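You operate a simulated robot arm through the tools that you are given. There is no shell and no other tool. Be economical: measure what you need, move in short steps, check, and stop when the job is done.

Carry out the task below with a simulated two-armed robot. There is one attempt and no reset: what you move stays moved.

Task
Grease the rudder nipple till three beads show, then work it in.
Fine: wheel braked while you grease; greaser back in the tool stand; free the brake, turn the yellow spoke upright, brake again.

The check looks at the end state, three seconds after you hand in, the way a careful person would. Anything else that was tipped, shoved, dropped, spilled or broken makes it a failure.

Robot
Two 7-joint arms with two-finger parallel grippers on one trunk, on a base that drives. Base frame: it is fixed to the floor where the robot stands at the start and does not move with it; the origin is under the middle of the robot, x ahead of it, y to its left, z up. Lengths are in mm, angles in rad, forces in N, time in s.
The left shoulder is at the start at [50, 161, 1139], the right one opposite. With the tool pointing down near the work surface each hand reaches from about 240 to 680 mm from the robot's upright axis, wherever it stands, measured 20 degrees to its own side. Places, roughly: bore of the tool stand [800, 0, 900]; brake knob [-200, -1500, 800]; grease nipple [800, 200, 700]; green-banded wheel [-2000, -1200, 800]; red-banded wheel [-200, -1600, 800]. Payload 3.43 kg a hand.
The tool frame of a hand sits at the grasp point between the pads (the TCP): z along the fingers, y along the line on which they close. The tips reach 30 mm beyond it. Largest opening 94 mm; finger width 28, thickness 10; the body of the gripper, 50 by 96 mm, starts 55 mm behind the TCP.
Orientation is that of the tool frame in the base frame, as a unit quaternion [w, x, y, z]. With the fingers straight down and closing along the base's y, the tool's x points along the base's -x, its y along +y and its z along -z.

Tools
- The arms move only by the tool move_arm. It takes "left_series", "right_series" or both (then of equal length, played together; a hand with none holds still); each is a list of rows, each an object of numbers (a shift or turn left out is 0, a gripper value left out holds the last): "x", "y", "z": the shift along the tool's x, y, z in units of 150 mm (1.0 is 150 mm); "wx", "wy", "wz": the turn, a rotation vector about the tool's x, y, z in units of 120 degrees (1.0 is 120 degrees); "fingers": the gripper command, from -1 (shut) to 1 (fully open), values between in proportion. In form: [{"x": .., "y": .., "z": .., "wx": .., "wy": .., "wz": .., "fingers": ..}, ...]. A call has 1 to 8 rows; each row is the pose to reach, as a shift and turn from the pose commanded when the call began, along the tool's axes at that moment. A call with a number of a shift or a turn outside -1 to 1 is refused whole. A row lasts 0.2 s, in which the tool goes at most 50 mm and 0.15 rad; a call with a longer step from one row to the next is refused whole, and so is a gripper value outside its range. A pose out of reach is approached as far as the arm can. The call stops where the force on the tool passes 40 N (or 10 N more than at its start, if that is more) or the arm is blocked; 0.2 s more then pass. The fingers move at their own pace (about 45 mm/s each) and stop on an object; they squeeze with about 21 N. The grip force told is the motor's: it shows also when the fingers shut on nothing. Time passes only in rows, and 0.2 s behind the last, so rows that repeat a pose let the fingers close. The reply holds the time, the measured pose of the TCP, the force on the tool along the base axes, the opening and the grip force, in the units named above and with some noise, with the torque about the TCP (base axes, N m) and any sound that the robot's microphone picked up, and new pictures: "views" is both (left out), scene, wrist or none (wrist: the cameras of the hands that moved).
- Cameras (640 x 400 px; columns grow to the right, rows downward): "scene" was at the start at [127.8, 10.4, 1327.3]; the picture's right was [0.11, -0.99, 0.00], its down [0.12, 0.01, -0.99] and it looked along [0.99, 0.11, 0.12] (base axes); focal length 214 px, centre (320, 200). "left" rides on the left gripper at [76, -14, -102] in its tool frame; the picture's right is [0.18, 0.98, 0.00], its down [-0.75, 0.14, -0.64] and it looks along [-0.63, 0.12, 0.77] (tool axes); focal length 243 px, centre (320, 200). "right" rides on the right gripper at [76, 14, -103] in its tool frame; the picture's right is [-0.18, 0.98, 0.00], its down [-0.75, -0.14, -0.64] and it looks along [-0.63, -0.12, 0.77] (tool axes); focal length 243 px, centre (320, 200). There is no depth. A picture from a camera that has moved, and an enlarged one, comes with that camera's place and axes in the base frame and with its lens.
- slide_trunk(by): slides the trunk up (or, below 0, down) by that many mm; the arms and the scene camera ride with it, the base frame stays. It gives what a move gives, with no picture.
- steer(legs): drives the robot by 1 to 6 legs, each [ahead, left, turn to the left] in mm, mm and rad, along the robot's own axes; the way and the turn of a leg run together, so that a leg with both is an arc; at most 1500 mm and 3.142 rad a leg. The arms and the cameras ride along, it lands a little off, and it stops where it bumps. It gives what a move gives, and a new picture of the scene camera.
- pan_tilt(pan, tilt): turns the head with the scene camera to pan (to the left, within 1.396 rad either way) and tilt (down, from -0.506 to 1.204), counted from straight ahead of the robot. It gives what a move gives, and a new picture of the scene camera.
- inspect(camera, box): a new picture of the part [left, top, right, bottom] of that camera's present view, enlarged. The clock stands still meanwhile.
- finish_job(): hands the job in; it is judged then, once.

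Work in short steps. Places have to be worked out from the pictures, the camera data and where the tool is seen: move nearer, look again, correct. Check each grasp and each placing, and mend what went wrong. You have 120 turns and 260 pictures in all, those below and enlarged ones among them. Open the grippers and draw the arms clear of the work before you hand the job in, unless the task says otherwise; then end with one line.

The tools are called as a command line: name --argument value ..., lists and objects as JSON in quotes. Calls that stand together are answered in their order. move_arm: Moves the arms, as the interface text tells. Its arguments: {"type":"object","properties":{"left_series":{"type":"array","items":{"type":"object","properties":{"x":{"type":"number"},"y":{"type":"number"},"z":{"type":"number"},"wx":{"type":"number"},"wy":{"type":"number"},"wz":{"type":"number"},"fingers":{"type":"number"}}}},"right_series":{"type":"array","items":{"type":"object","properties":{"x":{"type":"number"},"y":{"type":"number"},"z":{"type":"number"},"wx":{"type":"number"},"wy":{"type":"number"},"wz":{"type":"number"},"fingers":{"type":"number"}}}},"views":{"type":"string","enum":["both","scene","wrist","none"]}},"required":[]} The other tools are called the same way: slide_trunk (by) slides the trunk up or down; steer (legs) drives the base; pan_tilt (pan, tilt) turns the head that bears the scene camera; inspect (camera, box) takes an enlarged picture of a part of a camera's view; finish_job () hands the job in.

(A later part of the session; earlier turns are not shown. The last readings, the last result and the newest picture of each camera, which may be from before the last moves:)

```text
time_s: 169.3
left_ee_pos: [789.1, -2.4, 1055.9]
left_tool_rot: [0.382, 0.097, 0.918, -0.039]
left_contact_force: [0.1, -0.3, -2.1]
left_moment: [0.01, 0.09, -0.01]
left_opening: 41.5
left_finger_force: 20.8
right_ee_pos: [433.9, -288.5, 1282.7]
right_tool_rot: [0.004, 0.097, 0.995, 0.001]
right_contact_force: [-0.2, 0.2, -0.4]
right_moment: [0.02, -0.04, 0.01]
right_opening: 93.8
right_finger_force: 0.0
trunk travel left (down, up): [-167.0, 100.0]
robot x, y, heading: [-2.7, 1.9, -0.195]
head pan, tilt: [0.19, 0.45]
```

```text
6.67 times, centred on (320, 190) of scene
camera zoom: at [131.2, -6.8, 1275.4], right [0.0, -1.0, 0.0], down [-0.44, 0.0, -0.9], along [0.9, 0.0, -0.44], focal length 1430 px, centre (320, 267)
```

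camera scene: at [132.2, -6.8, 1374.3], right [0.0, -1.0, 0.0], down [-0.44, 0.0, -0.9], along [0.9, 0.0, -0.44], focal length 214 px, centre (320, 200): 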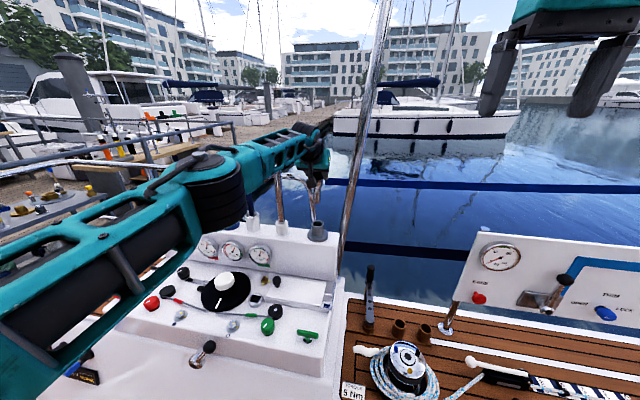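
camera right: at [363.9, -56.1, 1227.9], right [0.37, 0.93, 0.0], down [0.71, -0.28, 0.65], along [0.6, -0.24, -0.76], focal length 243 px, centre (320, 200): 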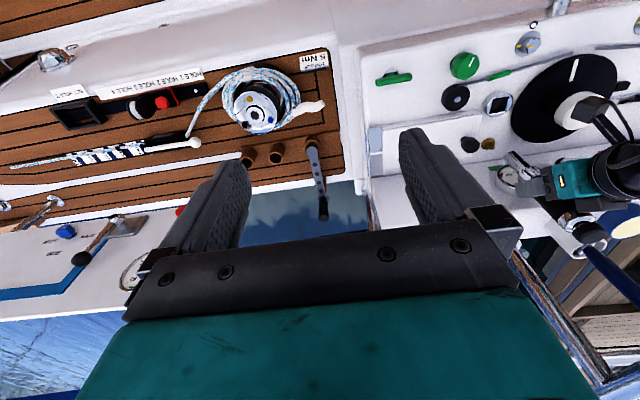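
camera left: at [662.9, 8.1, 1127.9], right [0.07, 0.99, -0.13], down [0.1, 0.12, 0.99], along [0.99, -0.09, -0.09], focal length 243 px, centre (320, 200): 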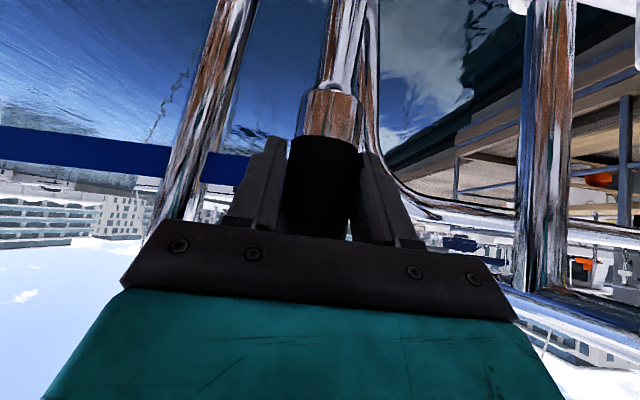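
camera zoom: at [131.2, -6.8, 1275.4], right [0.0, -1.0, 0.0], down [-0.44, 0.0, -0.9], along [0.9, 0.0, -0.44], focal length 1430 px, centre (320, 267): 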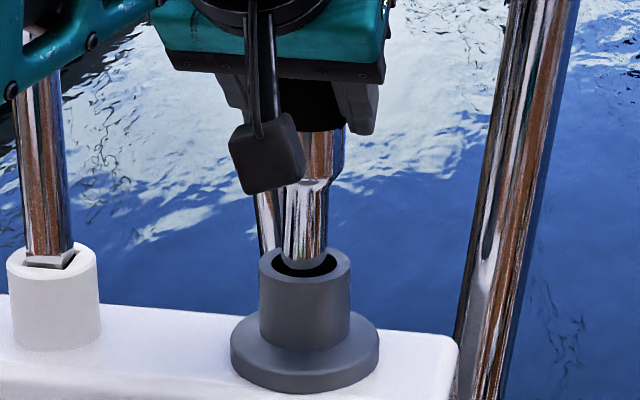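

The nozzle is inside the rim but toward the back. I shift back 3 mm and lower on.

move_arm --left_series '[{"x": 0.014, "y": -0.004, "z": -0.014}]' --views "none"

slide_trunk --by -28

inspect --camera "scene" --box '[290, 150, 350, 210]'

```text
time_s: 169.7
left_ee_pos: [785.5, -3.4, 1055.4]
left_tool_rot: [0.382, 0.097, 0.918, -0.039]
left_contact_force: [-0.7, 0.0, -3.3]
left_moment: [0.03, 0.01, 0.0]
left_opening: 41.3
left_finger_force: 20.9
right_ee_pos: [434.3, -287.9, 1283.5]
right_tool_rot: [0.004, 0.096, 0.995, 0.001]
right_contact_force: [0.1, -1.2, -0.3]
right_moment: [-0.03, 0.01, -0.01]
right_opening: 93.8
right_finger_force: 0.2
trunk travel left (down, up): [-167.0, 100.0]
robot x, y, heading: [-3.1, -0.6, -0.195]
head pan, tilt: [0.19, 0.45]
```

```text
time_s: 170.4
left_ee_pos: [785.0, -2.3, 1027.2]
left_tool_rot: [0.383, 0.097, 0.918, -0.039]
left_contact_force: [-0.3, 0.6, -3.8]
left_moment: [0.01, 0.04, 0.03]
left_opening: 41.5
left_finger_force: 20.7
right_ee_pos: [433.9, -286.7, 1253.7]
right_tool_rot: [0.003, 0.097, 0.995, 0.002]
right_contact_force: [-0.4, -0.3, 0.3]
right_moment: [-0.01, -0.01, 0.02]
right_opening: 93.7
right_finger_force: 0.1
trunk travel left (down, up): [-139.0, 128.0]
robot x, y, heading: [-2.0, 1.3, -0.189]
head pan, tilt: [0.19, 0.45]
```

```text
6.67 times, centred on (320, 180) of scene
camera zoom: at [131.3, -6.8, 1247.4], right [0.0, -1.0, 0.0], down [-0.44, 0.0, -0.9], along [0.9, 0.0, -0.44], focal length 1430 px, centre (320, 333)
```

zoom: 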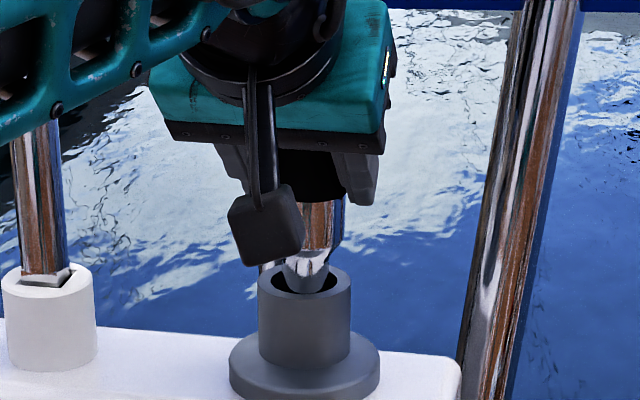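

Good, no resistance. I lower the last ~7 mm to seat it.

slide_trunk --by -7

slide_trunk --by -3

```text
time_s: 171.0
left_ee_pos: [784.6, -2.0, 1019.4]
left_tool_rot: [0.382, 0.098, 0.918, -0.04]
left_contact_force: [0.0, -0.4, -3.3]
left_moment: [0.01, 0.03, 0.0]
left_opening: 41.3
left_finger_force: 21.5
right_ee_pos: [434.6, -288.6, 1246.8]
right_tool_rot: [0.004, 0.096, 0.995, 0.001]
right_contact_force: [-0.3, 0.2, 0.2]
right_moment: [0.0, -0.04, -0.02]
right_opening: 93.8
right_finger_force: 0.2
trunk travel left (down, up): [-132.0, 135.0]
robot x, y, heading: [-3.0, -1.7, -0.199]
head pan, tilt: [0.19, 0.45]
```

```text
time_s: 171.5
left_ee_pos: [785.6, -3.2, 1017.4]
left_tool_rot: [0.382, 0.097, 0.918, -0.04]
left_contact_force: [-0.3, 0.5, -4.1]
left_moment: [0.03, 0.0, 0.04]
left_opening: 41.2
left_finger_force: 21.0
right_ee_pos: [433.5, -288.7, 1244.4]
right_tool_rot: [0.003, 0.097, 0.995, 0.001]
right_contact_force: [-1.2, -0.6, -0.6]
right_moment: [-0.01, -0.02, -0.01]
right_opening: 94.2
right_finger_force: 0.1
trunk travel left (down, up): [-129.0, 138.0]
robot x, y, heading: [-0.2, -0.2, -0.195]
head pan, tilt: [0.19, 0.45]
```

Not bottomed yet; a few more millimeters.

slide_trunk --by -3

slide_trunk --by -3

inspect --camera "left" --box '[180, 0, 460, 200]'

```text
time_s: 172.1
left_ee_pos: [784.8, -2.1, 1017.2]
left_tool_rot: [0.385, 0.097, 0.917, -0.039]
left_contact_force: [-0.1, 0.7, 3.7]
left_moment: [-0.02, 0.02, 0.01]
left_opening: 41.5
left_finger_force: 21.5
right_ee_pos: [432.8, -286.6, 1242.1]
right_tool_rot: [0.004, 0.097, 0.995, 0.001]
right_contact_force: [0.7, -1.1, -0.3]
right_moment: [0.02, -0.01, -0.05]
right_opening: 94.2
right_finger_force: 0.0
trunk travel left (down, up): [-126.0, 141.0]
robot x, y, heading: [0.3, -0.9, -0.191]
head pan, tilt: [0.19, 0.45]
```

```text
time_s: 172.6
left_ee_pos: [784.3, -2.2, 1016.7]
left_tool_rot: [0.387, 0.098, 0.916, -0.041]
left_contact_force: [2.7, -0.6, 16.5]
left_moment: [-0.04, -0.15, -0.01]
left_opening: 41.1
left_finger_force: 21.0
right_ee_pos: [431.4, -287.2, 1238.8]
right_tool_rot: [0.004, 0.096, 0.995, 0.002]
right_contact_force: [0.2, 0.3, 0.7]
right_moment: [-0.01, -0.05, 0.01]
right_opening: 93.8
right_finger_force: 0.0
trunk travel left (down, up): [-123.0, 144.0]
robot x, y, heading: [-2.9, 0.9, -0.191]
head pan, tilt: [0.19, 0.45]
```

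```text
2.00 times, centred on (320, 100) of left
camera zoom: at [657.0, 9.2, 1034.2], right [0.08, 0.99, -0.13], down [0.09, 0.12, 0.99], along [0.99, -0.09, -0.08], focal length 485 px, centre (320, 400)
```

zoom: 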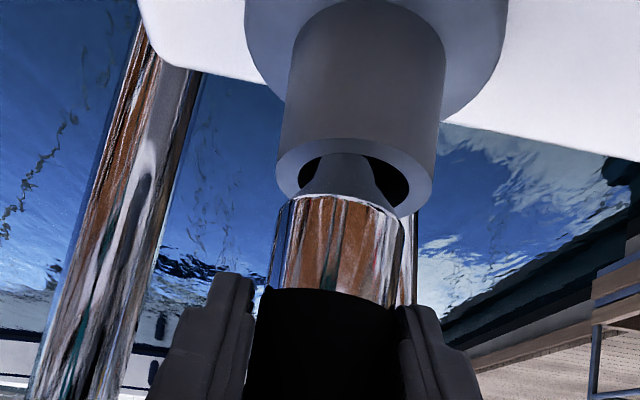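

It is bottomed. I relieve the load, open, and back the hand straight away.

slide_trunk --by 5

move_arm --left_series '[{"fingers": 0.2}, {"fingers": 0.6}, {"fingers": 1}, {"fingers": 1}]' --views "wrist"

```text
time_s: 173.1
left_ee_pos: [785.1, -2.7, 1016.7]
left_tool_rot: [0.382, 0.098, 0.918, -0.04]
left_contact_force: [4.7, 1.0, 9.0]
left_moment: [-0.11, -0.37, 0.0]
left_opening: 41.1
left_finger_force: 21.1
right_ee_pos: [433.7, -286.5, 1242.5]
right_tool_rot: [0.004, 0.096, 0.995, 0.002]
right_contact_force: [0.8, 0.0, 0.2]
right_moment: [-0.02, 0.0, -0.02]
right_opening: 94.0
right_finger_force: 0.0
trunk travel left (down, up): [-128.0, 139.0]
robot x, y, heading: [-3.7, -1.7, -0.193]
head pan, tilt: [0.19, 0.45]
```

```text
time_s: 174.1
left_ee_pos: [785.3, -3.4, 1017.2]
left_tool_rot: [0.381, 0.097, 0.918, -0.038]
left_contact_force: [-0.4, 1.4, -0.1]
left_moment: [0.0, 0.06, 0.0]
left_opening: 93.9
left_finger_force: 0.0
right_ee_pos: [433.4, -288.2, 1242.4]
right_tool_rot: [0.003, 0.098, 0.995, 0.002]
right_contact_force: [0.6, 0.4, 0.8]
right_moment: [0.02, 0.01, -0.02]
right_opening: 94.2
right_finger_force: 0.2
trunk travel left (down, up): [-128.0, 139.0]
robot x, y, heading: [-3.8, 0.7, -0.196]
head pan, tilt: [0.19, 0.45]
camera left: at [657.6, 9.0, 1035.2], right [0.08, 0.99, -0.13], down [0.1, 0.12, 0.99], along [0.99, -0.09, -0.09], focal length 243 px, centre (320, 200)
```

left: 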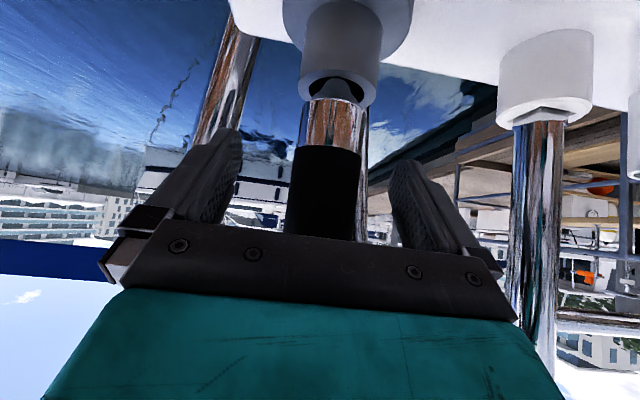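

steer --legs '[[-120, -23, 0], [-250, 0, 0]]'

inspect --camera "scene" --box '[250, 140, 370, 280]'

```text
time_s: 176.8
left_ee_pos: [418.3, 43.5, 1016.6]
left_tool_rot: [0.384, 0.097, 0.917, -0.039]
left_contact_force: [-0.3, 0.1, 0.5]
left_moment: [0.06, 0.01, 0.02]
left_opening: 94.3
left_finger_force: 0.0
right_ee_pos: [68.2, -240.6, 1243.5]
right_tool_rot: [0.003, 0.096, 0.995, 0.001]
right_contact_force: [0.2, -0.4, -0.1]
right_moment: [0.02, -0.02, 0.01]
right_opening: 94.0
right_finger_force: 0.0
trunk travel left (down, up): [-128.0, 139.0]
robot x, y, heading: [-366.7, 47.2, -0.197]
head pan, tilt: [0.19, 0.45]
camera scene: at [-235.0, 40.7, 1236.5], right [0.0, -1.0, 0.0], down [-0.43, 0.0, -0.9], along [0.9, 0.0, -0.43], focal length 214 px, centre (320, 200)
```

scene: 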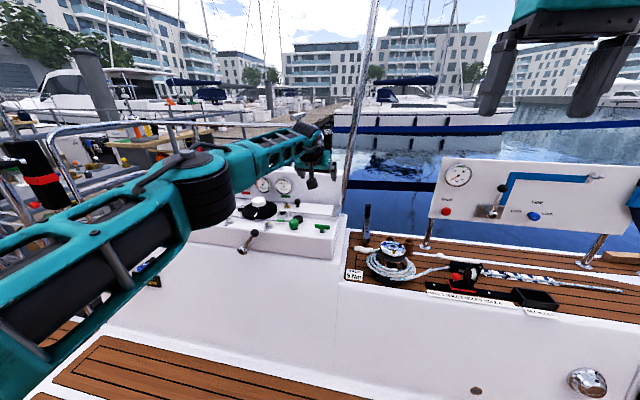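

```text
2.86 times, centred on (310, 210) of scene
camera zoom: at [-235.0, 40.7, 1236.5], right [0.0, -1.0, 0.0], down [-0.43, 0.0, -0.9], along [0.9, 0.0, -0.43], focal length 613 px, centre (349, 171)
```

zoom: 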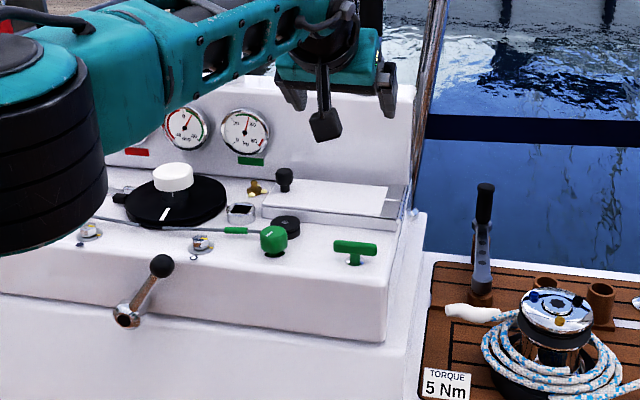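

The greaser is back in its stand. Next is the wheel. I pull the arm in, keeping the 45° pitch with fingers parallel to the heading, then turn and drive toward the brake knob.

move_arm --left_series '[{"x": 0.21, "z": -0.07}, {"x": 0.42, "z": -0.14}, {"x": 0.63, "z": -0.22}, {"x": 0.84, "z": -0.29}]' --views "none"

steer --legs '[[0, 0, -1.374], [720, -48, 0]]'

slide_trunk --by -110

```text
time_s: 177.8
left_ee_pos: [302.5, 69.8, 957.8]
left_tool_rot: [0.383, 0.097, 0.918, -0.039]
left_contact_force: [0.5, -0.9, -0.6]
left_moment: [-0.03, 0.0, 0.0]
left_opening: 93.9
left_finger_force: 0.1
right_ee_pos: [67.6, -240.6, 1242.6]
right_tool_rot: [0.004, 0.096, 0.995, 0.001]
right_contact_force: [-0.3, -1.0, -0.8]
right_moment: [-0.04, 0.03, 0.01]
right_opening: 93.9
right_finger_force: 0.0
trunk travel left (down, up): [-128.0, 139.0]
robot x, y, heading: [-366.5, 49.8, -0.197]
head pan, tilt: [0.19, 0.45]
```

```text
time_s: 185.1
left_ee_pos: [-286.6, -1327.6, 957.8]
left_tool_rot: [0.268, 0.664, 0.642, -0.275]
left_contact_force: [0.1, -0.2, -0.3]
left_moment: [0.01, 0.0, -0.02]
left_opening: 94.2
left_finger_force: 0.1
right_ee_pos: [-632.6, -1151.9, 1242.4]
right_tool_rot: [0.004, 0.712, 0.702, -0.002]
right_contact_force: [-0.2, -1.3, -0.9]
right_moment: [0.01, 0.0, 0.05]
right_opening: 93.7
right_finger_force: 0.1
trunk travel left (down, up): [-128.0, 139.0]
robot x, y, heading: [-425.6, -669.9, -1.584]
head pan, tilt: [0.19, 0.45]
camera scene: at [-410.0, -800.5, 1236.4], right [-0.98, -0.17, 0.0], down [-0.08, 0.43, -0.9], along [0.16, -0.89, -0.44], focal length 214 px, centre (320, 200)
```

scene: 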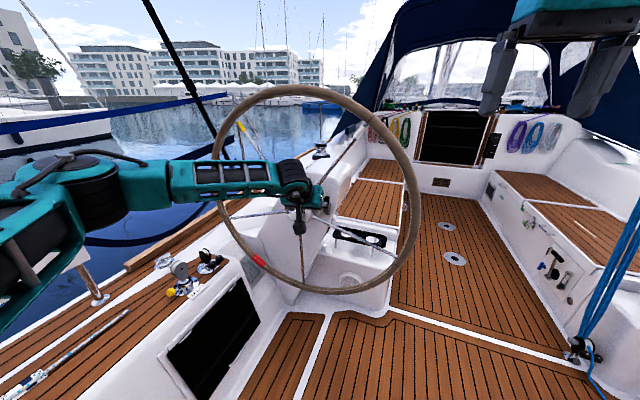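

```text
time_s: 186.6
left_ee_pos: [-285.9, -1326.9, 847.5]
left_tool_rot: [0.268, 0.664, 0.642, -0.275]
left_contact_force: [0.3, -0.9, 0.2]
left_moment: [-0.01, 0.02, 0.0]
left_opening: 93.8
left_finger_force: 0.3
right_ee_pos: [-634.0, -1150.3, 1132.7]
right_tool_rot: [0.004, 0.712, 0.702, -0.002]
right_contact_force: [-0.4, 0.2, -0.4]
right_moment: [-0.02, 0.0, 0.03]
right_opening: 94.0
right_finger_force: 0.2
trunk travel left (down, up): [-18.0, 249.0]
robot x, y, heading: [-426.7, -671.3, -1.586]
head pan, tilt: [0.19, 0.45]
```

I lower further and line up on the knob, stopping ~90 mm short.

slide_trunk --by -18

steer --legs '[[105, 116, 0]]'

move_arm --left_series '[{"x": 0.07, "z": 0.07}, {"x": 0.132, "z": 0.13}]' --views "wrist"

```text
time_s: 187.2
left_ee_pos: [-286.9, -1326.9, 830.1]
left_tool_rot: [0.269, 0.663, 0.642, -0.274]
left_contact_force: [-0.1, 0.1, 1.0]
left_moment: [-0.01, 0.0, 0.01]
left_opening: 94.0
left_finger_force: 0.1
right_ee_pos: [-632.9, -1150.4, 1115.9]
right_tool_rot: [0.004, 0.712, 0.702, -0.002]
right_contact_force: [-0.7, 0.3, 0.1]
right_moment: [-0.01, 0.0, 0.01]
right_opening: 94.1
right_finger_force: 0.0
trunk travel left (down, up): [0.0, 267.0]
robot x, y, heading: [-429.3, -670.3, -1.587]
head pan, tilt: [0.19, 0.45]
```

```text
time_s: 188.9
left_ee_pos: [-171.8, -1436.0, 830.1]
left_tool_rot: [0.268, 0.664, 0.641, -0.276]
left_contact_force: [-0.1, -0.9, 0.9]
left_moment: [-0.01, 0.0, 0.04]
left_opening: 94.3
left_finger_force: 0.0
right_ee_pos: [-517.7, -1259.6, 1115.5]
right_tool_rot: [0.004, 0.712, 0.702, -0.002]
right_contact_force: [-0.1, 0.6, -1.0]
right_moment: [-0.01, -0.03, 0.01]
right_opening: 94.3
right_finger_force: 0.0
trunk travel left (down, up): [0.0, 267.0]
robot x, y, heading: [-312.5, -778.4, -1.584]
head pan, tilt: [0.19, 0.45]
camera scene: at [-296.1, -908.6, 1108.8], right [-0.98, -0.18, 0.0], down [-0.08, 0.43, -0.9], along [0.16, -0.89, -0.44], focal length 214 px, centre (320, 200)
```

scene: 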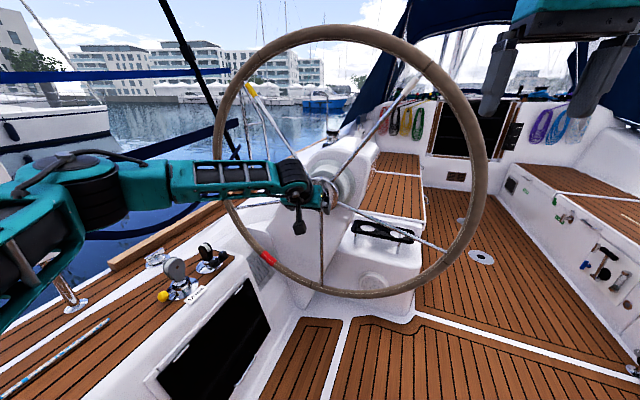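

```text
time_s: 189.5
left_ee_pos: [-173.2, -1434.2, 802.2]
left_tool_rot: [0.269, 0.663, 0.642, -0.276]
left_contact_force: [-0.5, -0.7, 0.6]
left_moment: [0.01, 0.0, 0.01]
left_opening: 93.9
left_finger_force: 0.1
right_ee_pos: [-518.3, -1258.2, 1114.8]
right_tool_rot: [0.004, 0.712, 0.702, -0.001]
right_contact_force: [-0.1, 0.6, -0.5]
right_moment: [-0.01, 0.01, 0.0]
right_opening: 93.7
right_finger_force: 0.1
trunk travel left (down, up): [0.0, 267.0]
robot x, y, heading: [-315.7, -777.3, -1.58]
head pan, tilt: [0.19, 0.45]
camera left: at [-184.1, -1308.8, 821.7], right [0.99, 0.1, -0.13], down [0.14, -0.08, 0.99], along [0.09, -0.99, -0.09], focal length 243 px, centre (320, 200)
```

left: 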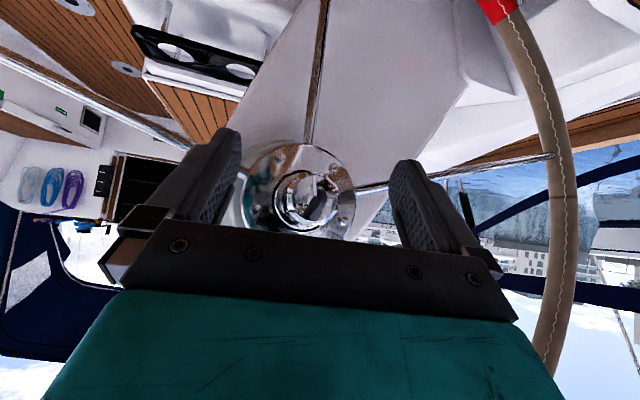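

The knob is centered between the fingers. I drive in 89 mm and grip.

steer --legs '[[89, 2, 0]]'

move_arm --left_series '[{"fingers": -1}, {"fingers": -1}, {"fingers": -1}, {"fingers": -1}]' --views "wrist"

```text
time_s: 190.6
left_ee_pos: [-171.8, -1522.5, 802.8]
left_tool_rot: [0.27, 0.663, 0.642, -0.275]
left_contact_force: [0.9, 0.3, -0.1]
left_moment: [0.0, -0.02, 0.02]
left_opening: 94.1
left_finger_force: 0.0
right_ee_pos: [-517.4, -1347.3, 1115.2]
right_tool_rot: [0.004, 0.711, 0.703, -0.001]
right_contact_force: [-0.5, 0.7, -0.7]
right_moment: [0.02, 0.0, 0.02]
right_opening: 93.9
right_finger_force: 0.2
trunk travel left (down, up): [0.0, 267.0]
robot x, y, heading: [-309.5, -870.5, -1.58]
head pan, tilt: [0.19, 0.45]
camera scene: at [-295.3, -997.0, 1108.8], right [-0.98, -0.18, 0.0], down [-0.08, 0.43, -0.9], along [0.16, -0.89, -0.44], focal length 214 px, centre (320, 200)
```

scene: 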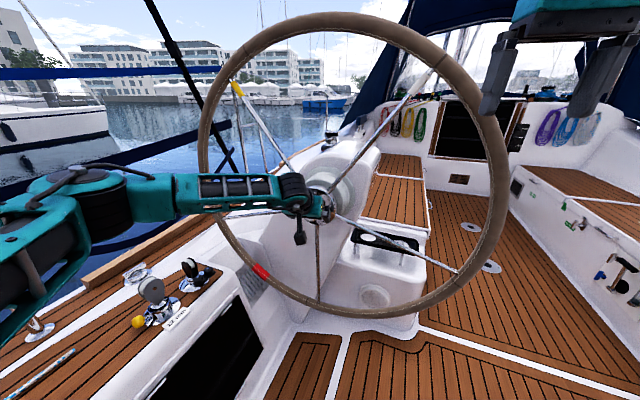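

```text
time_s: 191.6
left_ee_pos: [-170.9, -1522.9, 802.0]
left_tool_rot: [0.27, 0.663, 0.642, -0.276]
left_contact_force: [2.6, 0.0, 1.0]
left_moment: [0.1, 0.04, -0.11]
left_opening: 55.2
left_finger_force: 45.3
right_ee_pos: [-517.6, -1347.3, 1115.1]
right_tool_rot: [0.004, 0.712, 0.702, -0.001]
right_contact_force: [0.1, 0.3, -0.3]
right_moment: [0.02, -0.02, 0.04]
right_opening: 94.1
right_finger_force: 0.1
trunk travel left (down, up): [0.0, 267.0]
robot x, y, heading: [-315.4, -863.7, -1.581]
head pan, tilt: [0.19, 0.45]
camera left: at [-182.1, -1396.9, 821.8], right [0.99, 0.1, -0.13], down [0.14, -0.08, 0.99], along [0.09, -0.99, -0.09], focal length 243 px, centre (320, 200)
```

left: 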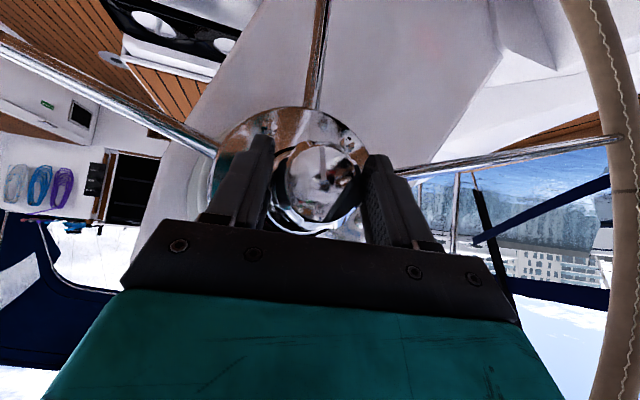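

Gripped, with the mark visible pointing down. I turn counter-clockwise about the knob axis, ~36°, watching torque.

move_arm --left_series '[{"wx": 0.042, "wz": -0.0425}, {"wx": 0.085, "wz": -0.085}, {"wx": 0.127, "wz": -0.128}, {"wx": 0.169, "wz": -0.17}, {"wx": 0.211, "wz": -0.213}]' --views "wrist"

inspect --camera "left" --box '[220, 80, 420, 240]'

```text
time_s: 192.8
left_ee_pos: [-168.3, -1523.6, 802.8]
left_tool_rot: [0.05, 0.546, 0.697, -0.462]
left_contact_force: [13.4, -3.7, 1.0]
left_moment: [0.28, -0.1, -0.56]
left_opening: 55.0
left_finger_force: 45.2
right_ee_pos: [-517.9, -1347.5, 1115.5]
right_tool_rot: [0.004, 0.711, 0.703, -0.001]
right_contact_force: [-0.5, -0.4, 0.8]
right_moment: [0.01, 0.0, -0.07]
right_opening: 94.0
right_finger_force: 0.0
trunk travel left (down, up): [0.0, 267.0]
robot x, y, heading: [-309.2, -868.6, -1.589]
head pan, tilt: [0.19, 0.45]
camera left: at [-167.3, -1397.5, 826.5], right [0.72, 0.11, -0.68], down [0.69, -0.09, 0.72], along [0.02, -0.99, -0.14], focal length 243 px, centre (320, 200)
```

left: 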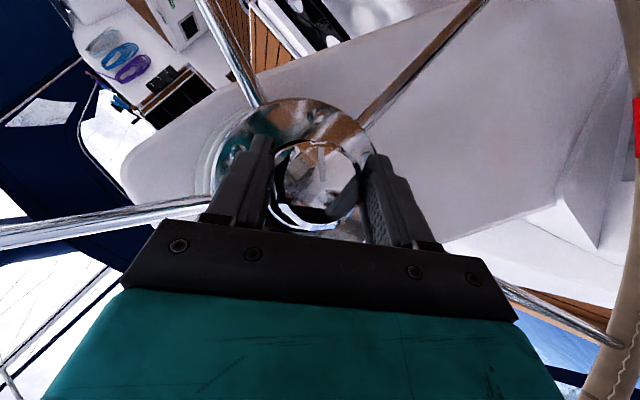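

```text
2.50 times, centred on (320, 160) of left
camera zoom: at [-167.3, -1397.5, 826.5], right [0.72, 0.11, -0.68], down [0.69, -0.09, 0.72], along [0.02, -0.99, -0.14], focal length 606 px, centre (320, 300)
```

zoom: 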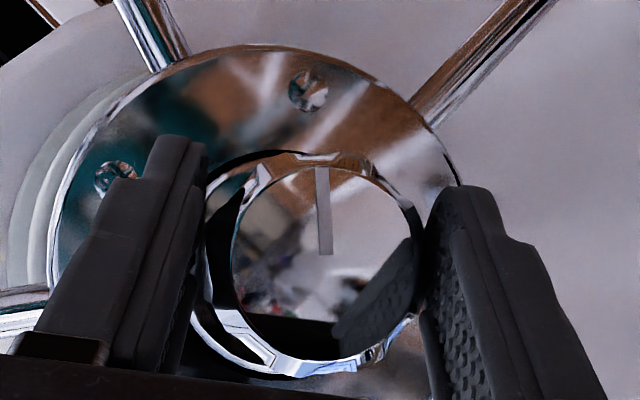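

The knob turned with the hand, with negligible torque. I continue counter-clockwise.

move_arm --left_series '[{"wx": 0.042, "wz": -0.0425}, {"wx": 0.085, "wz": -0.085}, {"wx": 0.127, "wz": -0.128}, {"wx": 0.169, "wz": -0.17}]' --views "wrist"

```text
time_s: 193.8
left_ee_pos: [-169.1, -1523.8, 801.6]
left_tool_rot: [-0.126, 0.416, 0.691, -0.577]
left_contact_force: [20.6, 2.9, -4.7]
left_moment: [-0.11, 0.03, 0.09]
left_opening: 53.4
left_finger_force: 44.7
right_ee_pos: [-516.2, -1348.0, 1116.8]
right_tool_rot: [0.003, 0.711, 0.703, -0.002]
right_contact_force: [0.4, -0.1, 0.4]
right_moment: [-0.02, 0.02, 0.0]
right_opening: 93.9
right_finger_force: 0.0
trunk travel left (down, up): [0.0, 267.0]
robot x, y, heading: [-311.1, -864.2, -1.586]
head pan, tilt: [0.19, 0.45]
camera left: at [-155.2, -1397.8, 822.7], right [0.31, 0.12, -0.94], down [0.95, -0.1, 0.3], along [-0.06, -0.99, -0.15], focal length 243 px, centre (320, 200)
```

left: 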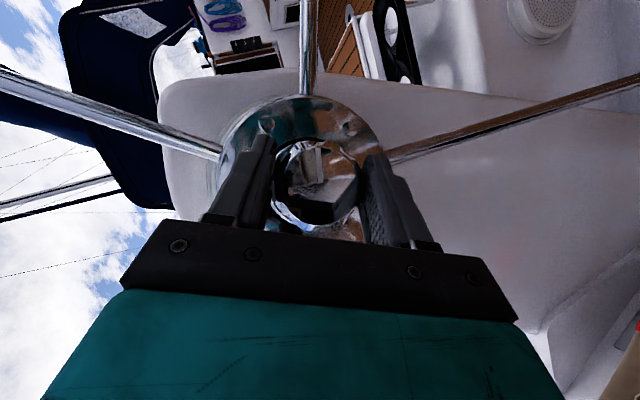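

I've turned about 65°, still with low torque. One more 29°.

move_arm --left_series '[{"wx": 0.042, "wz": -0.0425}, {"wx": 0.085, "wz": -0.085}, {"wx": 0.127, "wz": -0.128}, {"wx": 0.169, "wz": -0.17}]' --views "both"

inspect --camera "left" --box '[220, 80, 420, 240]'

```text
time_s: 194.8
left_ee_pos: [-167.1, -1524.4, 800.1]
left_tool_rot: [0.297, -0.256, -0.644, 0.657]
left_contact_force: [21.4, 7.8, -11.7]
left_moment: [0.89, -0.17, 0.82]
left_opening: 52.0
left_finger_force: 45.0
right_ee_pos: [-514.8, -1347.0, 1116.1]
right_tool_rot: [0.004, 0.711, 0.703, -0.002]
right_contact_force: [0.1, 0.3, -0.6]
right_moment: [0.0, 0.03, 0.0]
right_opening: 94.0
right_finger_force: 0.1
trunk travel left (down, up): [0.0, 267.0]
robot x, y, heading: [-312.9, -869.3, -1.58]
head pan, tilt: [0.19, 0.45]
camera scene: at [-293.6, -997.3, 1108.6], right [-0.98, -0.18, 0.0], down [-0.08, 0.43, -0.9], along [0.16, -0.89, -0.44], focal length 214 px, centre (320, 200)
camera left: at [-145.7, -1398.6, 814.4], right [-0.19, 0.14, -0.97], down [0.98, -0.1, -0.2], along [-0.12, -0.99, -0.12], focal length 243 px, centre (320, 200)
```

scene: 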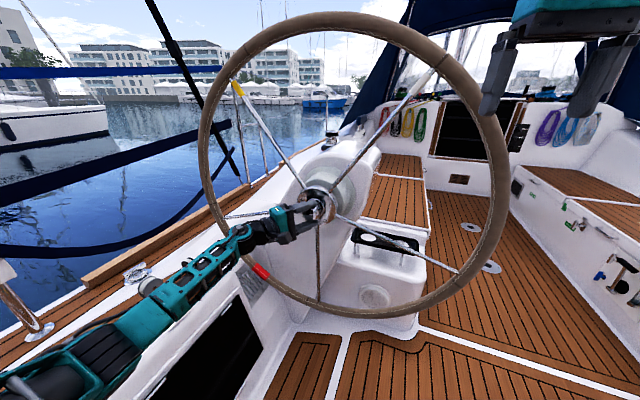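
left: 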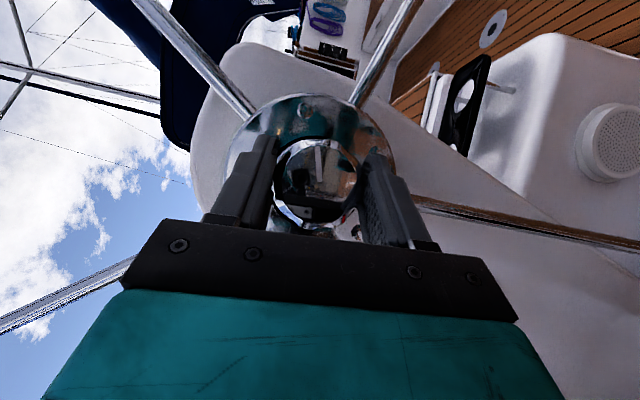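

```text
2.50 times, centred on (320, 160) of left
camera zoom: at [-145.7, -1398.6, 814.4], right [-0.19, 0.14, -0.97], down [0.98, -0.1, -0.2], along [-0.12, -0.99, -0.12], focal length 606 px, centre (320, 300)
```

zoom: 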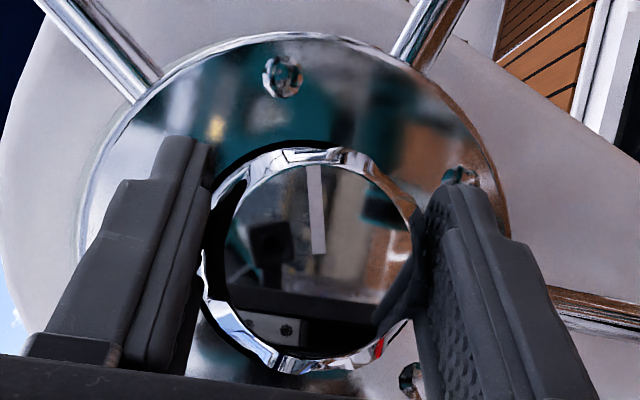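

The knob is about 94° back from its stop, so the brake should be free. I release, back out, unroll, close the fingers and raise. Then I enter between the yellow and white spokes just above the white one; pushing it down turns the wheel clockwise.

move_arm --left_series '[{"fingers": 1}, {"fingers": 1}, {"fingers": 1}, {"fingers": 1}]' --views "none"

steer --legs '[[-100, 0, 0]]'

move_arm --left_series '[{"wx": -0.046, "wz": 0.046, "fingers": -1}, {"wx": -0.092, "wz": 0.092}, {"wx": -0.138, "wz": 0.138}, {"wx": -0.184, "wz": 0.184}, {"wx": -0.23, "wz": 0.23}, {"wx": -0.276, "wz": 0.276}, {"wx": -0.32, "wz": 0.322}]' --views "none"

move_arm --left_series '[{"wx": -0.046, "wz": 0.046}, {"wx": -0.092, "wz": 0.092}, {"wx": -0.138, "wz": 0.138}, {"wx": -0.184, "wz": 0.184}, {"wx": -0.229, "wz": 0.231}]' --views "none"

slide_trunk --by 245

steer --legs '[[0, -140, 0], [110, 0, 0]]'

```text
time_s: 195.8
left_ee_pos: [-172.5, -1521.5, 802.7]
left_tool_rot: [0.298, -0.26, -0.642, 0.657]
left_contact_force: [0.2, -0.4, 0.2]
left_moment: [0.03, 0.0, 0.01]
left_opening: 94.1
left_finger_force: 0.0
right_ee_pos: [-518.5, -1346.6, 1114.9]
right_tool_rot: [0.004, 0.711, 0.703, -0.001]
right_contact_force: [0.4, 0.6, -0.8]
right_moment: [0.0, 0.01, 0.0]
right_opening: 94.0
right_finger_force: 0.0
trunk travel left (down, up): [0.0, 267.0]
robot x, y, heading: [-314.0, -866.5, -1.584]
head pan, tilt: [0.19, 0.45]
```

```text
time_s: 196.9
left_ee_pos: [-168.4, -1423.5, 802.7]
left_tool_rot: [0.297, -0.26, -0.642, 0.657]
left_contact_force: [-0.2, -0.2, -0.4]
left_moment: [-0.01, 0.02, 0.03]
left_opening: 94.0
left_finger_force: 0.0
right_ee_pos: [-515.1, -1247.3, 1115.8]
right_tool_rot: [0.003, 0.711, 0.703, -0.002]
right_contact_force: [-0.2, -0.9, 1.1]
right_moment: [0.0, -0.01, 0.01]
right_opening: 94.1
right_finger_force: 0.1
trunk travel left (down, up): [0.0, 267.0]
robot x, y, heading: [-311.4, -766.8, -1.578]
head pan, tilt: [0.19, 0.45]
camera scene: at [-293.7, -896.6, 1108.9], right [-0.98, -0.18, 0.0], down [-0.08, 0.43, -0.9], along [0.16, -0.89, -0.43], focal length 214 px, centre (320, 200)
```

scene: 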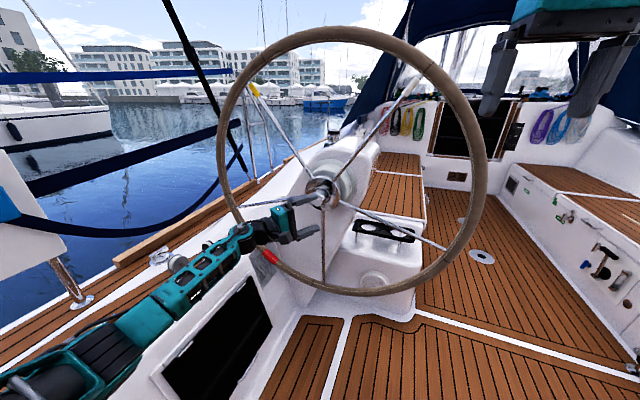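

```text
time_s: 198.5
left_ee_pos: [-168.5, -1421.6, 804.2]
left_tool_rot: [0.033, 0.535, 0.698, -0.474]
left_contact_force: [-0.4, -0.7, -0.2]
left_moment: [-0.02, -0.03, 0.04]
left_opening: 0.0
left_finger_force: 21.1
right_ee_pos: [-515.5, -1248.2, 1116.4]
right_tool_rot: [0.004, 0.711, 0.703, -0.002]
right_contact_force: [0.2, -0.6, -0.2]
right_moment: [0.0, 0.0, -0.02]
right_opening: 93.8
right_finger_force: 0.1
trunk travel left (down, up): [0.0, 267.0]
robot x, y, heading: [-315.0, -769.2, -1.583]
head pan, tilt: [0.19, 0.45]
```

```text
time_s: 199.7
left_ee_pos: [-169.0, -1422.9, 804.1]
left_tool_rot: [0.27, 0.662, 0.643, -0.274]
left_contact_force: [0.6, -0.6, 0.3]
left_moment: [0.01, -0.02, 0.03]
left_opening: 0.0
left_finger_force: 21.0
right_ee_pos: [-516.8, -1248.7, 1116.0]
right_tool_rot: [0.004, 0.711, 0.703, -0.002]
right_contact_force: [-0.6, -0.7, 0.2]
right_moment: [-0.01, -0.02, 0.03]
right_opening: 93.9
right_finger_force: 0.0
trunk travel left (down, up): [0.0, 267.0]
robot x, y, heading: [-311.5, -764.2, -1.586]
head pan, tilt: [0.19, 0.45]
```

```text
time_s: 202.3
left_ee_pos: [-168.8, -1422.5, 1048.0]
left_tool_rot: [0.27, 0.662, 0.644, -0.274]
left_contact_force: [-0.5, -0.3, -0.6]
left_moment: [0.03, -0.01, 0.01]
left_opening: 0.0
left_finger_force: 21.0
right_ee_pos: [-515.2, -1248.2, 1360.3]
right_tool_rot: [0.005, 0.711, 0.703, -0.001]
right_contact_force: [-0.3, -0.1, 0.2]
right_moment: [-0.02, 0.01, -0.01]
right_opening: 94.1
right_finger_force: 0.1
trunk travel left (down, up): [-245.0, 22.0]
robot x, y, heading: [-313.0, -765.7, -1.583]
head pan, tilt: [0.19, 0.45]
```

```text
time_s: 204.9
left_ee_pos: [-313.2, -1531.2, 1047.4]
left_tool_rot: [0.27, 0.663, 0.642, -0.275]
left_contact_force: [0.2, -0.4, -0.5]
left_moment: [-0.06, -0.05, 0.0]
left_opening: 0.1
left_finger_force: 20.9
right_ee_pos: [-658.3, -1355.5, 1360.2]
right_tool_rot: [0.003, 0.713, 0.702, -0.002]
right_contact_force: [0.0, 0.2, -0.8]
right_moment: [0.04, 0.02, 0.03]
right_opening: 94.3
right_finger_force: 0.0
trunk travel left (down, up): [-245.0, 22.0]
robot x, y, heading: [-452.1, -878.6, -1.587]
head pan, tilt: [0.19, 0.45]
camera scene: at [-435.8, -1004.6, 1353.7], right [-0.98, -0.18, 0.0], down [-0.08, 0.43, -0.9], along [0.16, -0.89, -0.44], focal length 214 px, centre (320, 200)
```

scene: 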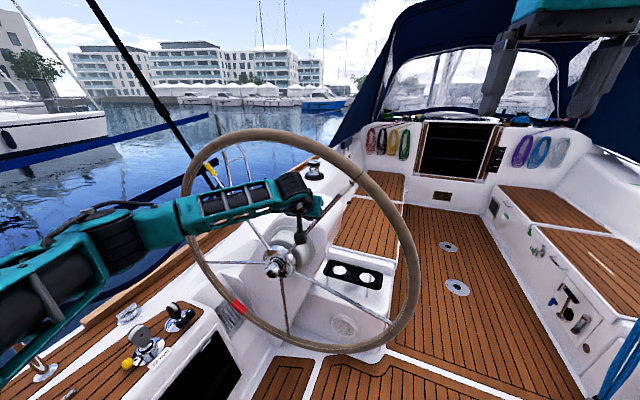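

The wheel hasn't moved and the fingers are above the white spoke. I drive in 75 mm to cross the wheel plane, push down 130 mm with the trunk, and look.

steer --legs '[[75, 0, 0]]'

slide_trunk --by -130

inspect --camera "scene" --box '[140, 60, 460, 380]'

```text
time_s: 206.0
left_ee_pos: [-312.7, -1604.6, 1046.5]
left_tool_rot: [0.269, 0.663, 0.642, -0.275]
left_contact_force: [-0.1, -0.7, 0.1]
left_moment: [0.0, -0.03, 0.03]
left_opening: 0.1
left_finger_force: 21.0
right_ee_pos: [-658.7, -1429.7, 1359.4]
right_tool_rot: [0.004, 0.712, 0.702, -0.001]
right_contact_force: [0.8, 0.3, -0.2]
right_moment: [0.05, 0.01, -0.01]
right_opening: 94.1
right_finger_force: 0.0
trunk travel left (down, up): [-245.0, 22.0]
robot x, y, heading: [-452.1, -946.7, -1.585]
head pan, tilt: [0.19, 0.45]
camera scene: at [-436.7, -1078.7, 1353.8], right [-0.98, -0.18, 0.0], down [-0.08, 0.43, -0.9], along [0.16, -0.89, -0.44], focal length 214 px, centre (320, 200)
```

scene: 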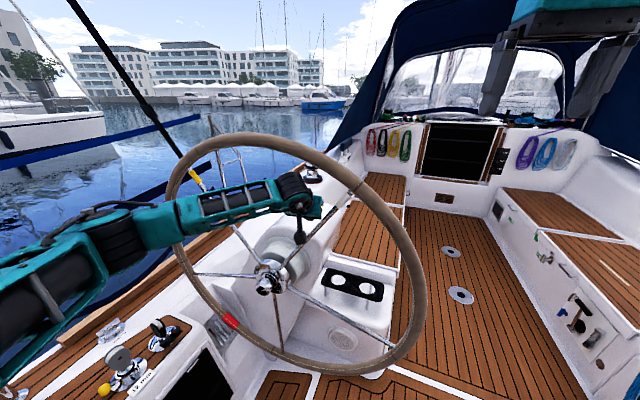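

```text
time_s: 206.6
left_ee_pos: [-311.7, -1603.1, 1037.4]
left_tool_rot: [0.273, 0.658, 0.641, -0.288]
left_contact_force: [7.0, 23.5, 8.6]
left_moment: [-0.12, 0.59, -1.41]
left_opening: 0.0
left_finger_force: 20.9
right_ee_pos: [-656.5, -1424.5, 1336.1]
right_tool_rot: [0.005, 0.711, 0.704, -0.003]
right_contact_force: [0.6, -0.6, 0.2]
right_moment: [-0.01, 0.02, 0.03]
right_opening: 94.1
right_finger_force: 0.0
trunk travel left (down, up): [-219.0, 48.0]
robot x, y, heading: [-452.5, -949.3, -1.584]
head pan, tilt: [0.19, 0.45]
stopped: the force on the tool passed its limit at 54 N (the readings are from after the stop); the commanded pose is now the measured one
```

```text
1.25 times, centred on (300, 220) of scene
camera zoom: at [-435.0, -1073.3, 1328.0], right [-0.98, -0.18, 0.0], down [-0.08, 0.43, -0.9], along [0.16, -0.89, -0.43], focal length 268 px, centre (345, 175)
```

zoom: 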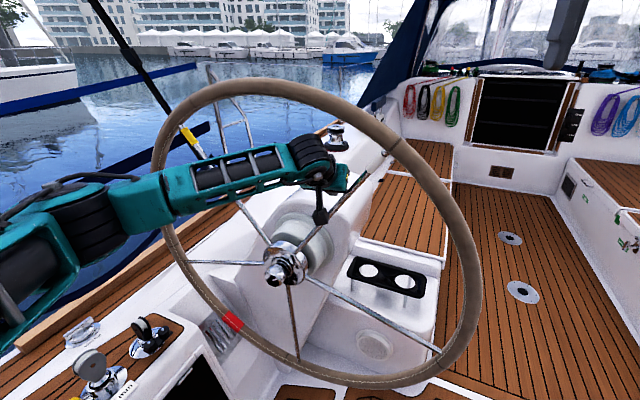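

That pushed the gripper body against the spoke, so I change plan: push the yellow spoke sideways from its left. It is upright when the finger reaches hub-center plus finger half-width. I lift off, back out, drop to z≈946, shift left and re-enter left of the yellow spoke.

slide_trunk --by 35

steer --legs '[[-130, 0, 0]]'

slide_trunk --by -126

move_arm --left_series '[{"y": 0.15}, {"y": 0.3}, {"y": 0.45}, {"y": 0.6}]' --views "none"

steer --legs '[[0, 189, 0], [110, 0, 0]]'

inspect --camera "left" --box '[0, 0, 640, 400]'

```text
time_s: 207.4
left_ee_pos: [-314.1, -1608.6, 1068.6]
left_tool_rot: [0.272, 0.657, 0.642, -0.285]
left_contact_force: [0.8, -0.4, 0.7]
left_moment: [0.0, 0.01, -0.02]
left_opening: 0.0
left_finger_force: 20.0
right_ee_pos: [-658.5, -1429.5, 1368.9]
right_tool_rot: [0.003, 0.712, 0.702, -0.001]
right_contact_force: [-0.6, -0.4, 0.5]
right_moment: [-0.01, 0.05, 0.01]
right_opening: 94.2
right_finger_force: 0.2
trunk travel left (down, up): [-254.0, 13.0]
robot x, y, heading: [-451.2, -942.4, -1.579]
head pan, tilt: [0.19, 0.45]
```

```text
time_s: 208.7
left_ee_pos: [-310.4, -1477.7, 1069.4]
left_tool_rot: [0.273, 0.657, 0.642, -0.285]
left_contact_force: [-0.3, -0.3, -0.4]
left_moment: [0.05, -0.01, 0.01]
left_opening: 0.0
left_finger_force: 20.8
right_ee_pos: [-656.5, -1295.8, 1371.2]
right_tool_rot: [0.003, 0.713, 0.702, 0.0]
right_contact_force: [-0.5, 0.8, -0.3]
right_moment: [-0.04, -0.01, -0.01]
right_opening: 93.8
right_finger_force: 0.0
trunk travel left (down, up): [-254.0, 13.0]
robot x, y, heading: [-451.1, -817.4, -1.583]
head pan, tilt: [0.19, 0.45]
camera scene: at [-434.9, -946.3, 1363.1], right [-0.98, -0.18, 0.0], down [-0.08, 0.43, -0.9], along [0.16, -0.89, -0.43], focal length 214 px, centre (320, 200)
```

scene: 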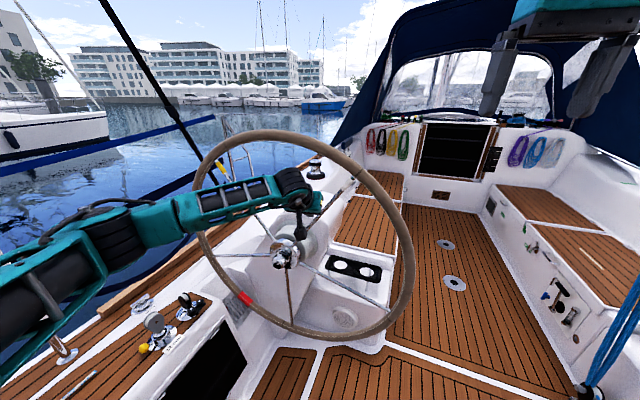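

```text
time_s: 210.2
left_ee_pos: [-311.2, -1475.7, 943.8]
left_tool_rot: [0.273, 0.657, 0.642, -0.285]
left_contact_force: [0.1, -0.6, -0.2]
left_moment: [0.02, 0.01, -0.02]
left_opening: 0.3
left_finger_force: 20.4
right_ee_pos: [-657.7, -1296.7, 1243.7]
right_tool_rot: [0.004, 0.712, 0.702, -0.001]
right_contact_force: [-0.8, -0.4, 0.4]
right_moment: [0.0, 0.0, -0.02]
right_opening: 94.2
right_finger_force: 0.0
trunk travel left (down, up): [-128.0, 139.0]
robot x, y, heading: [-451.6, -817.7, -1.584]
head pan, tilt: [0.19, 0.45]
```

```text
time_s: 211.2
left_ee_pos: [-220.1, -1479.8, 942.6]
left_tool_rot: [0.272, 0.658, 0.642, -0.285]
left_contact_force: [0.2, 0.3, -0.2]
left_moment: [0.02, -0.02, 0.0]
left_opening: 0.1
left_finger_force: 21.2
right_ee_pos: [-656.8, -1298.3, 1243.3]
right_tool_rot: [0.003, 0.712, 0.702, -0.001]
right_contact_force: [-0.5, 0.0, -0.3]
right_moment: [-0.02, -0.02, 0.03]
right_opening: 94.0
right_finger_force: 0.0
trunk travel left (down, up): [-128.0, 139.0]
robot x, y, heading: [-444.9, -819.9, -1.583]
head pan, tilt: [0.19, 0.45]
```

```text
time_s: 214.3
left_ee_pos: [-26.8, -1591.9, 942.5]
left_tool_rot: [0.272, 0.657, 0.643, -0.285]
left_contact_force: [-0.7, -0.3, 0.6]
left_moment: [-0.05, -0.02, 0.02]
left_opening: 0.0
left_finger_force: 21.2
right_ee_pos: [-464.2, -1409.8, 1243.9]
right_tool_rot: [0.003, 0.711, 0.703, 0.0]
right_contact_force: [0.4, -1.0, 0.3]
right_moment: [0.04, 0.0, 0.02]
right_opening: 94.1
right_finger_force: 0.0
trunk travel left (down, up): [-128.0, 139.0]
robot x, y, heading: [-261.7, -928.0, -1.584]
head pan, tilt: [0.19, 0.45]
camera scene: at [-242.7, -1059.9, 1236.8], right [-0.98, -0.18, 0.0], down [-0.08, 0.43, -0.9], along [0.16, -0.89, -0.44], focal length 214 px, centre (320, 200)
```

scene: 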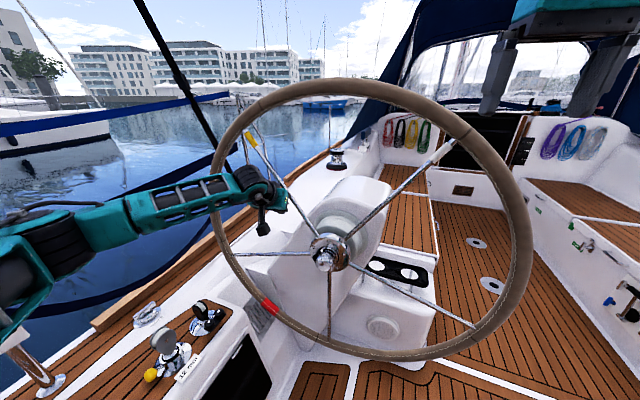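

```text
1.00 times, centred on (320, 200) of left (not enlarged: the box is as wide or as high as the picture)
camera zoom: at [-38.9, -1464.9, 958.5], right [0.98, 0.1, -0.14], down [0.15, -0.06, 0.99], along [0.09, -0.99, -0.07], focal length 243 px, centre (320, 200)
```

zoom: 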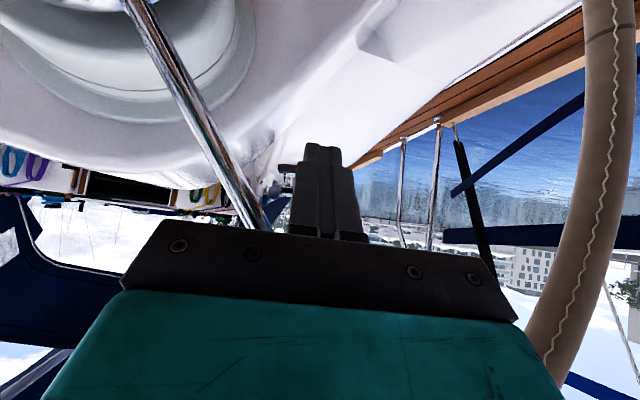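

The fingers are just left of the yellow spoke. I push right by the base ~126 mm and check.

steer --legs '[[0, -126, 0]]'

inspect --camera "scene" --box '[160, 60, 480, 380]'

```text
time_s: 215.6
left_ee_pos: [-61.2, -1590.3, 941.6]
left_tool_rot: [0.284, 0.645, 0.656, -0.271]
left_contact_force: [0.6, 2.6, 0.1]
left_moment: [0.0, 0.0, 0.02]
left_opening: 0.0
left_finger_force: 20.6
right_ee_pos: [-518.4, -1409.2, 1243.0]
right_tool_rot: [0.003, 0.709, 0.705, -0.002]
right_contact_force: [0.2, 0.3, -0.9]
right_moment: [-0.01, 0.0, -0.03]
right_opening: 94.0
right_finger_force: 0.0
trunk travel left (down, up): [-128.0, 139.0]
robot x, y, heading: [-314.9, -928.0, -1.581]
head pan, tilt: [0.19, 0.45]
stopped in leg 1: the force on the tool passed its limit at 49 N (the readings are from after the stop); the commanded pose is now the measured one
camera scene: at [-297.7, -1057.8, 1237.0], right [-0.98, -0.18, 0.0], down [-0.08, 0.43, -0.9], along [0.16, -0.89, -0.43], focal length 214 px, centre (320, 200)
```

scene: 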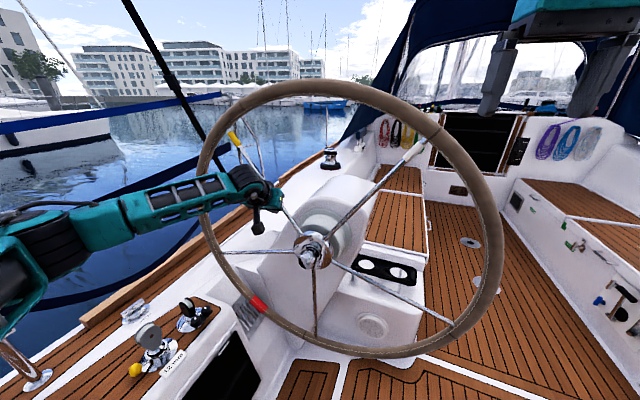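

```text
1.25 times, centred on (320, 220) of scene
camera zoom: at [-297.7, -1057.8, 1237.0], right [-0.98, -0.18, 0.0], down [-0.08, 0.43, -0.9], along [0.16, -0.89, -0.43], focal length 268 px, centre (320, 175)
```

zoom: 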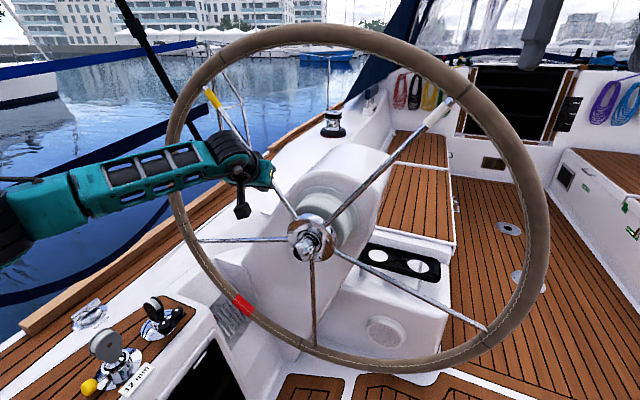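

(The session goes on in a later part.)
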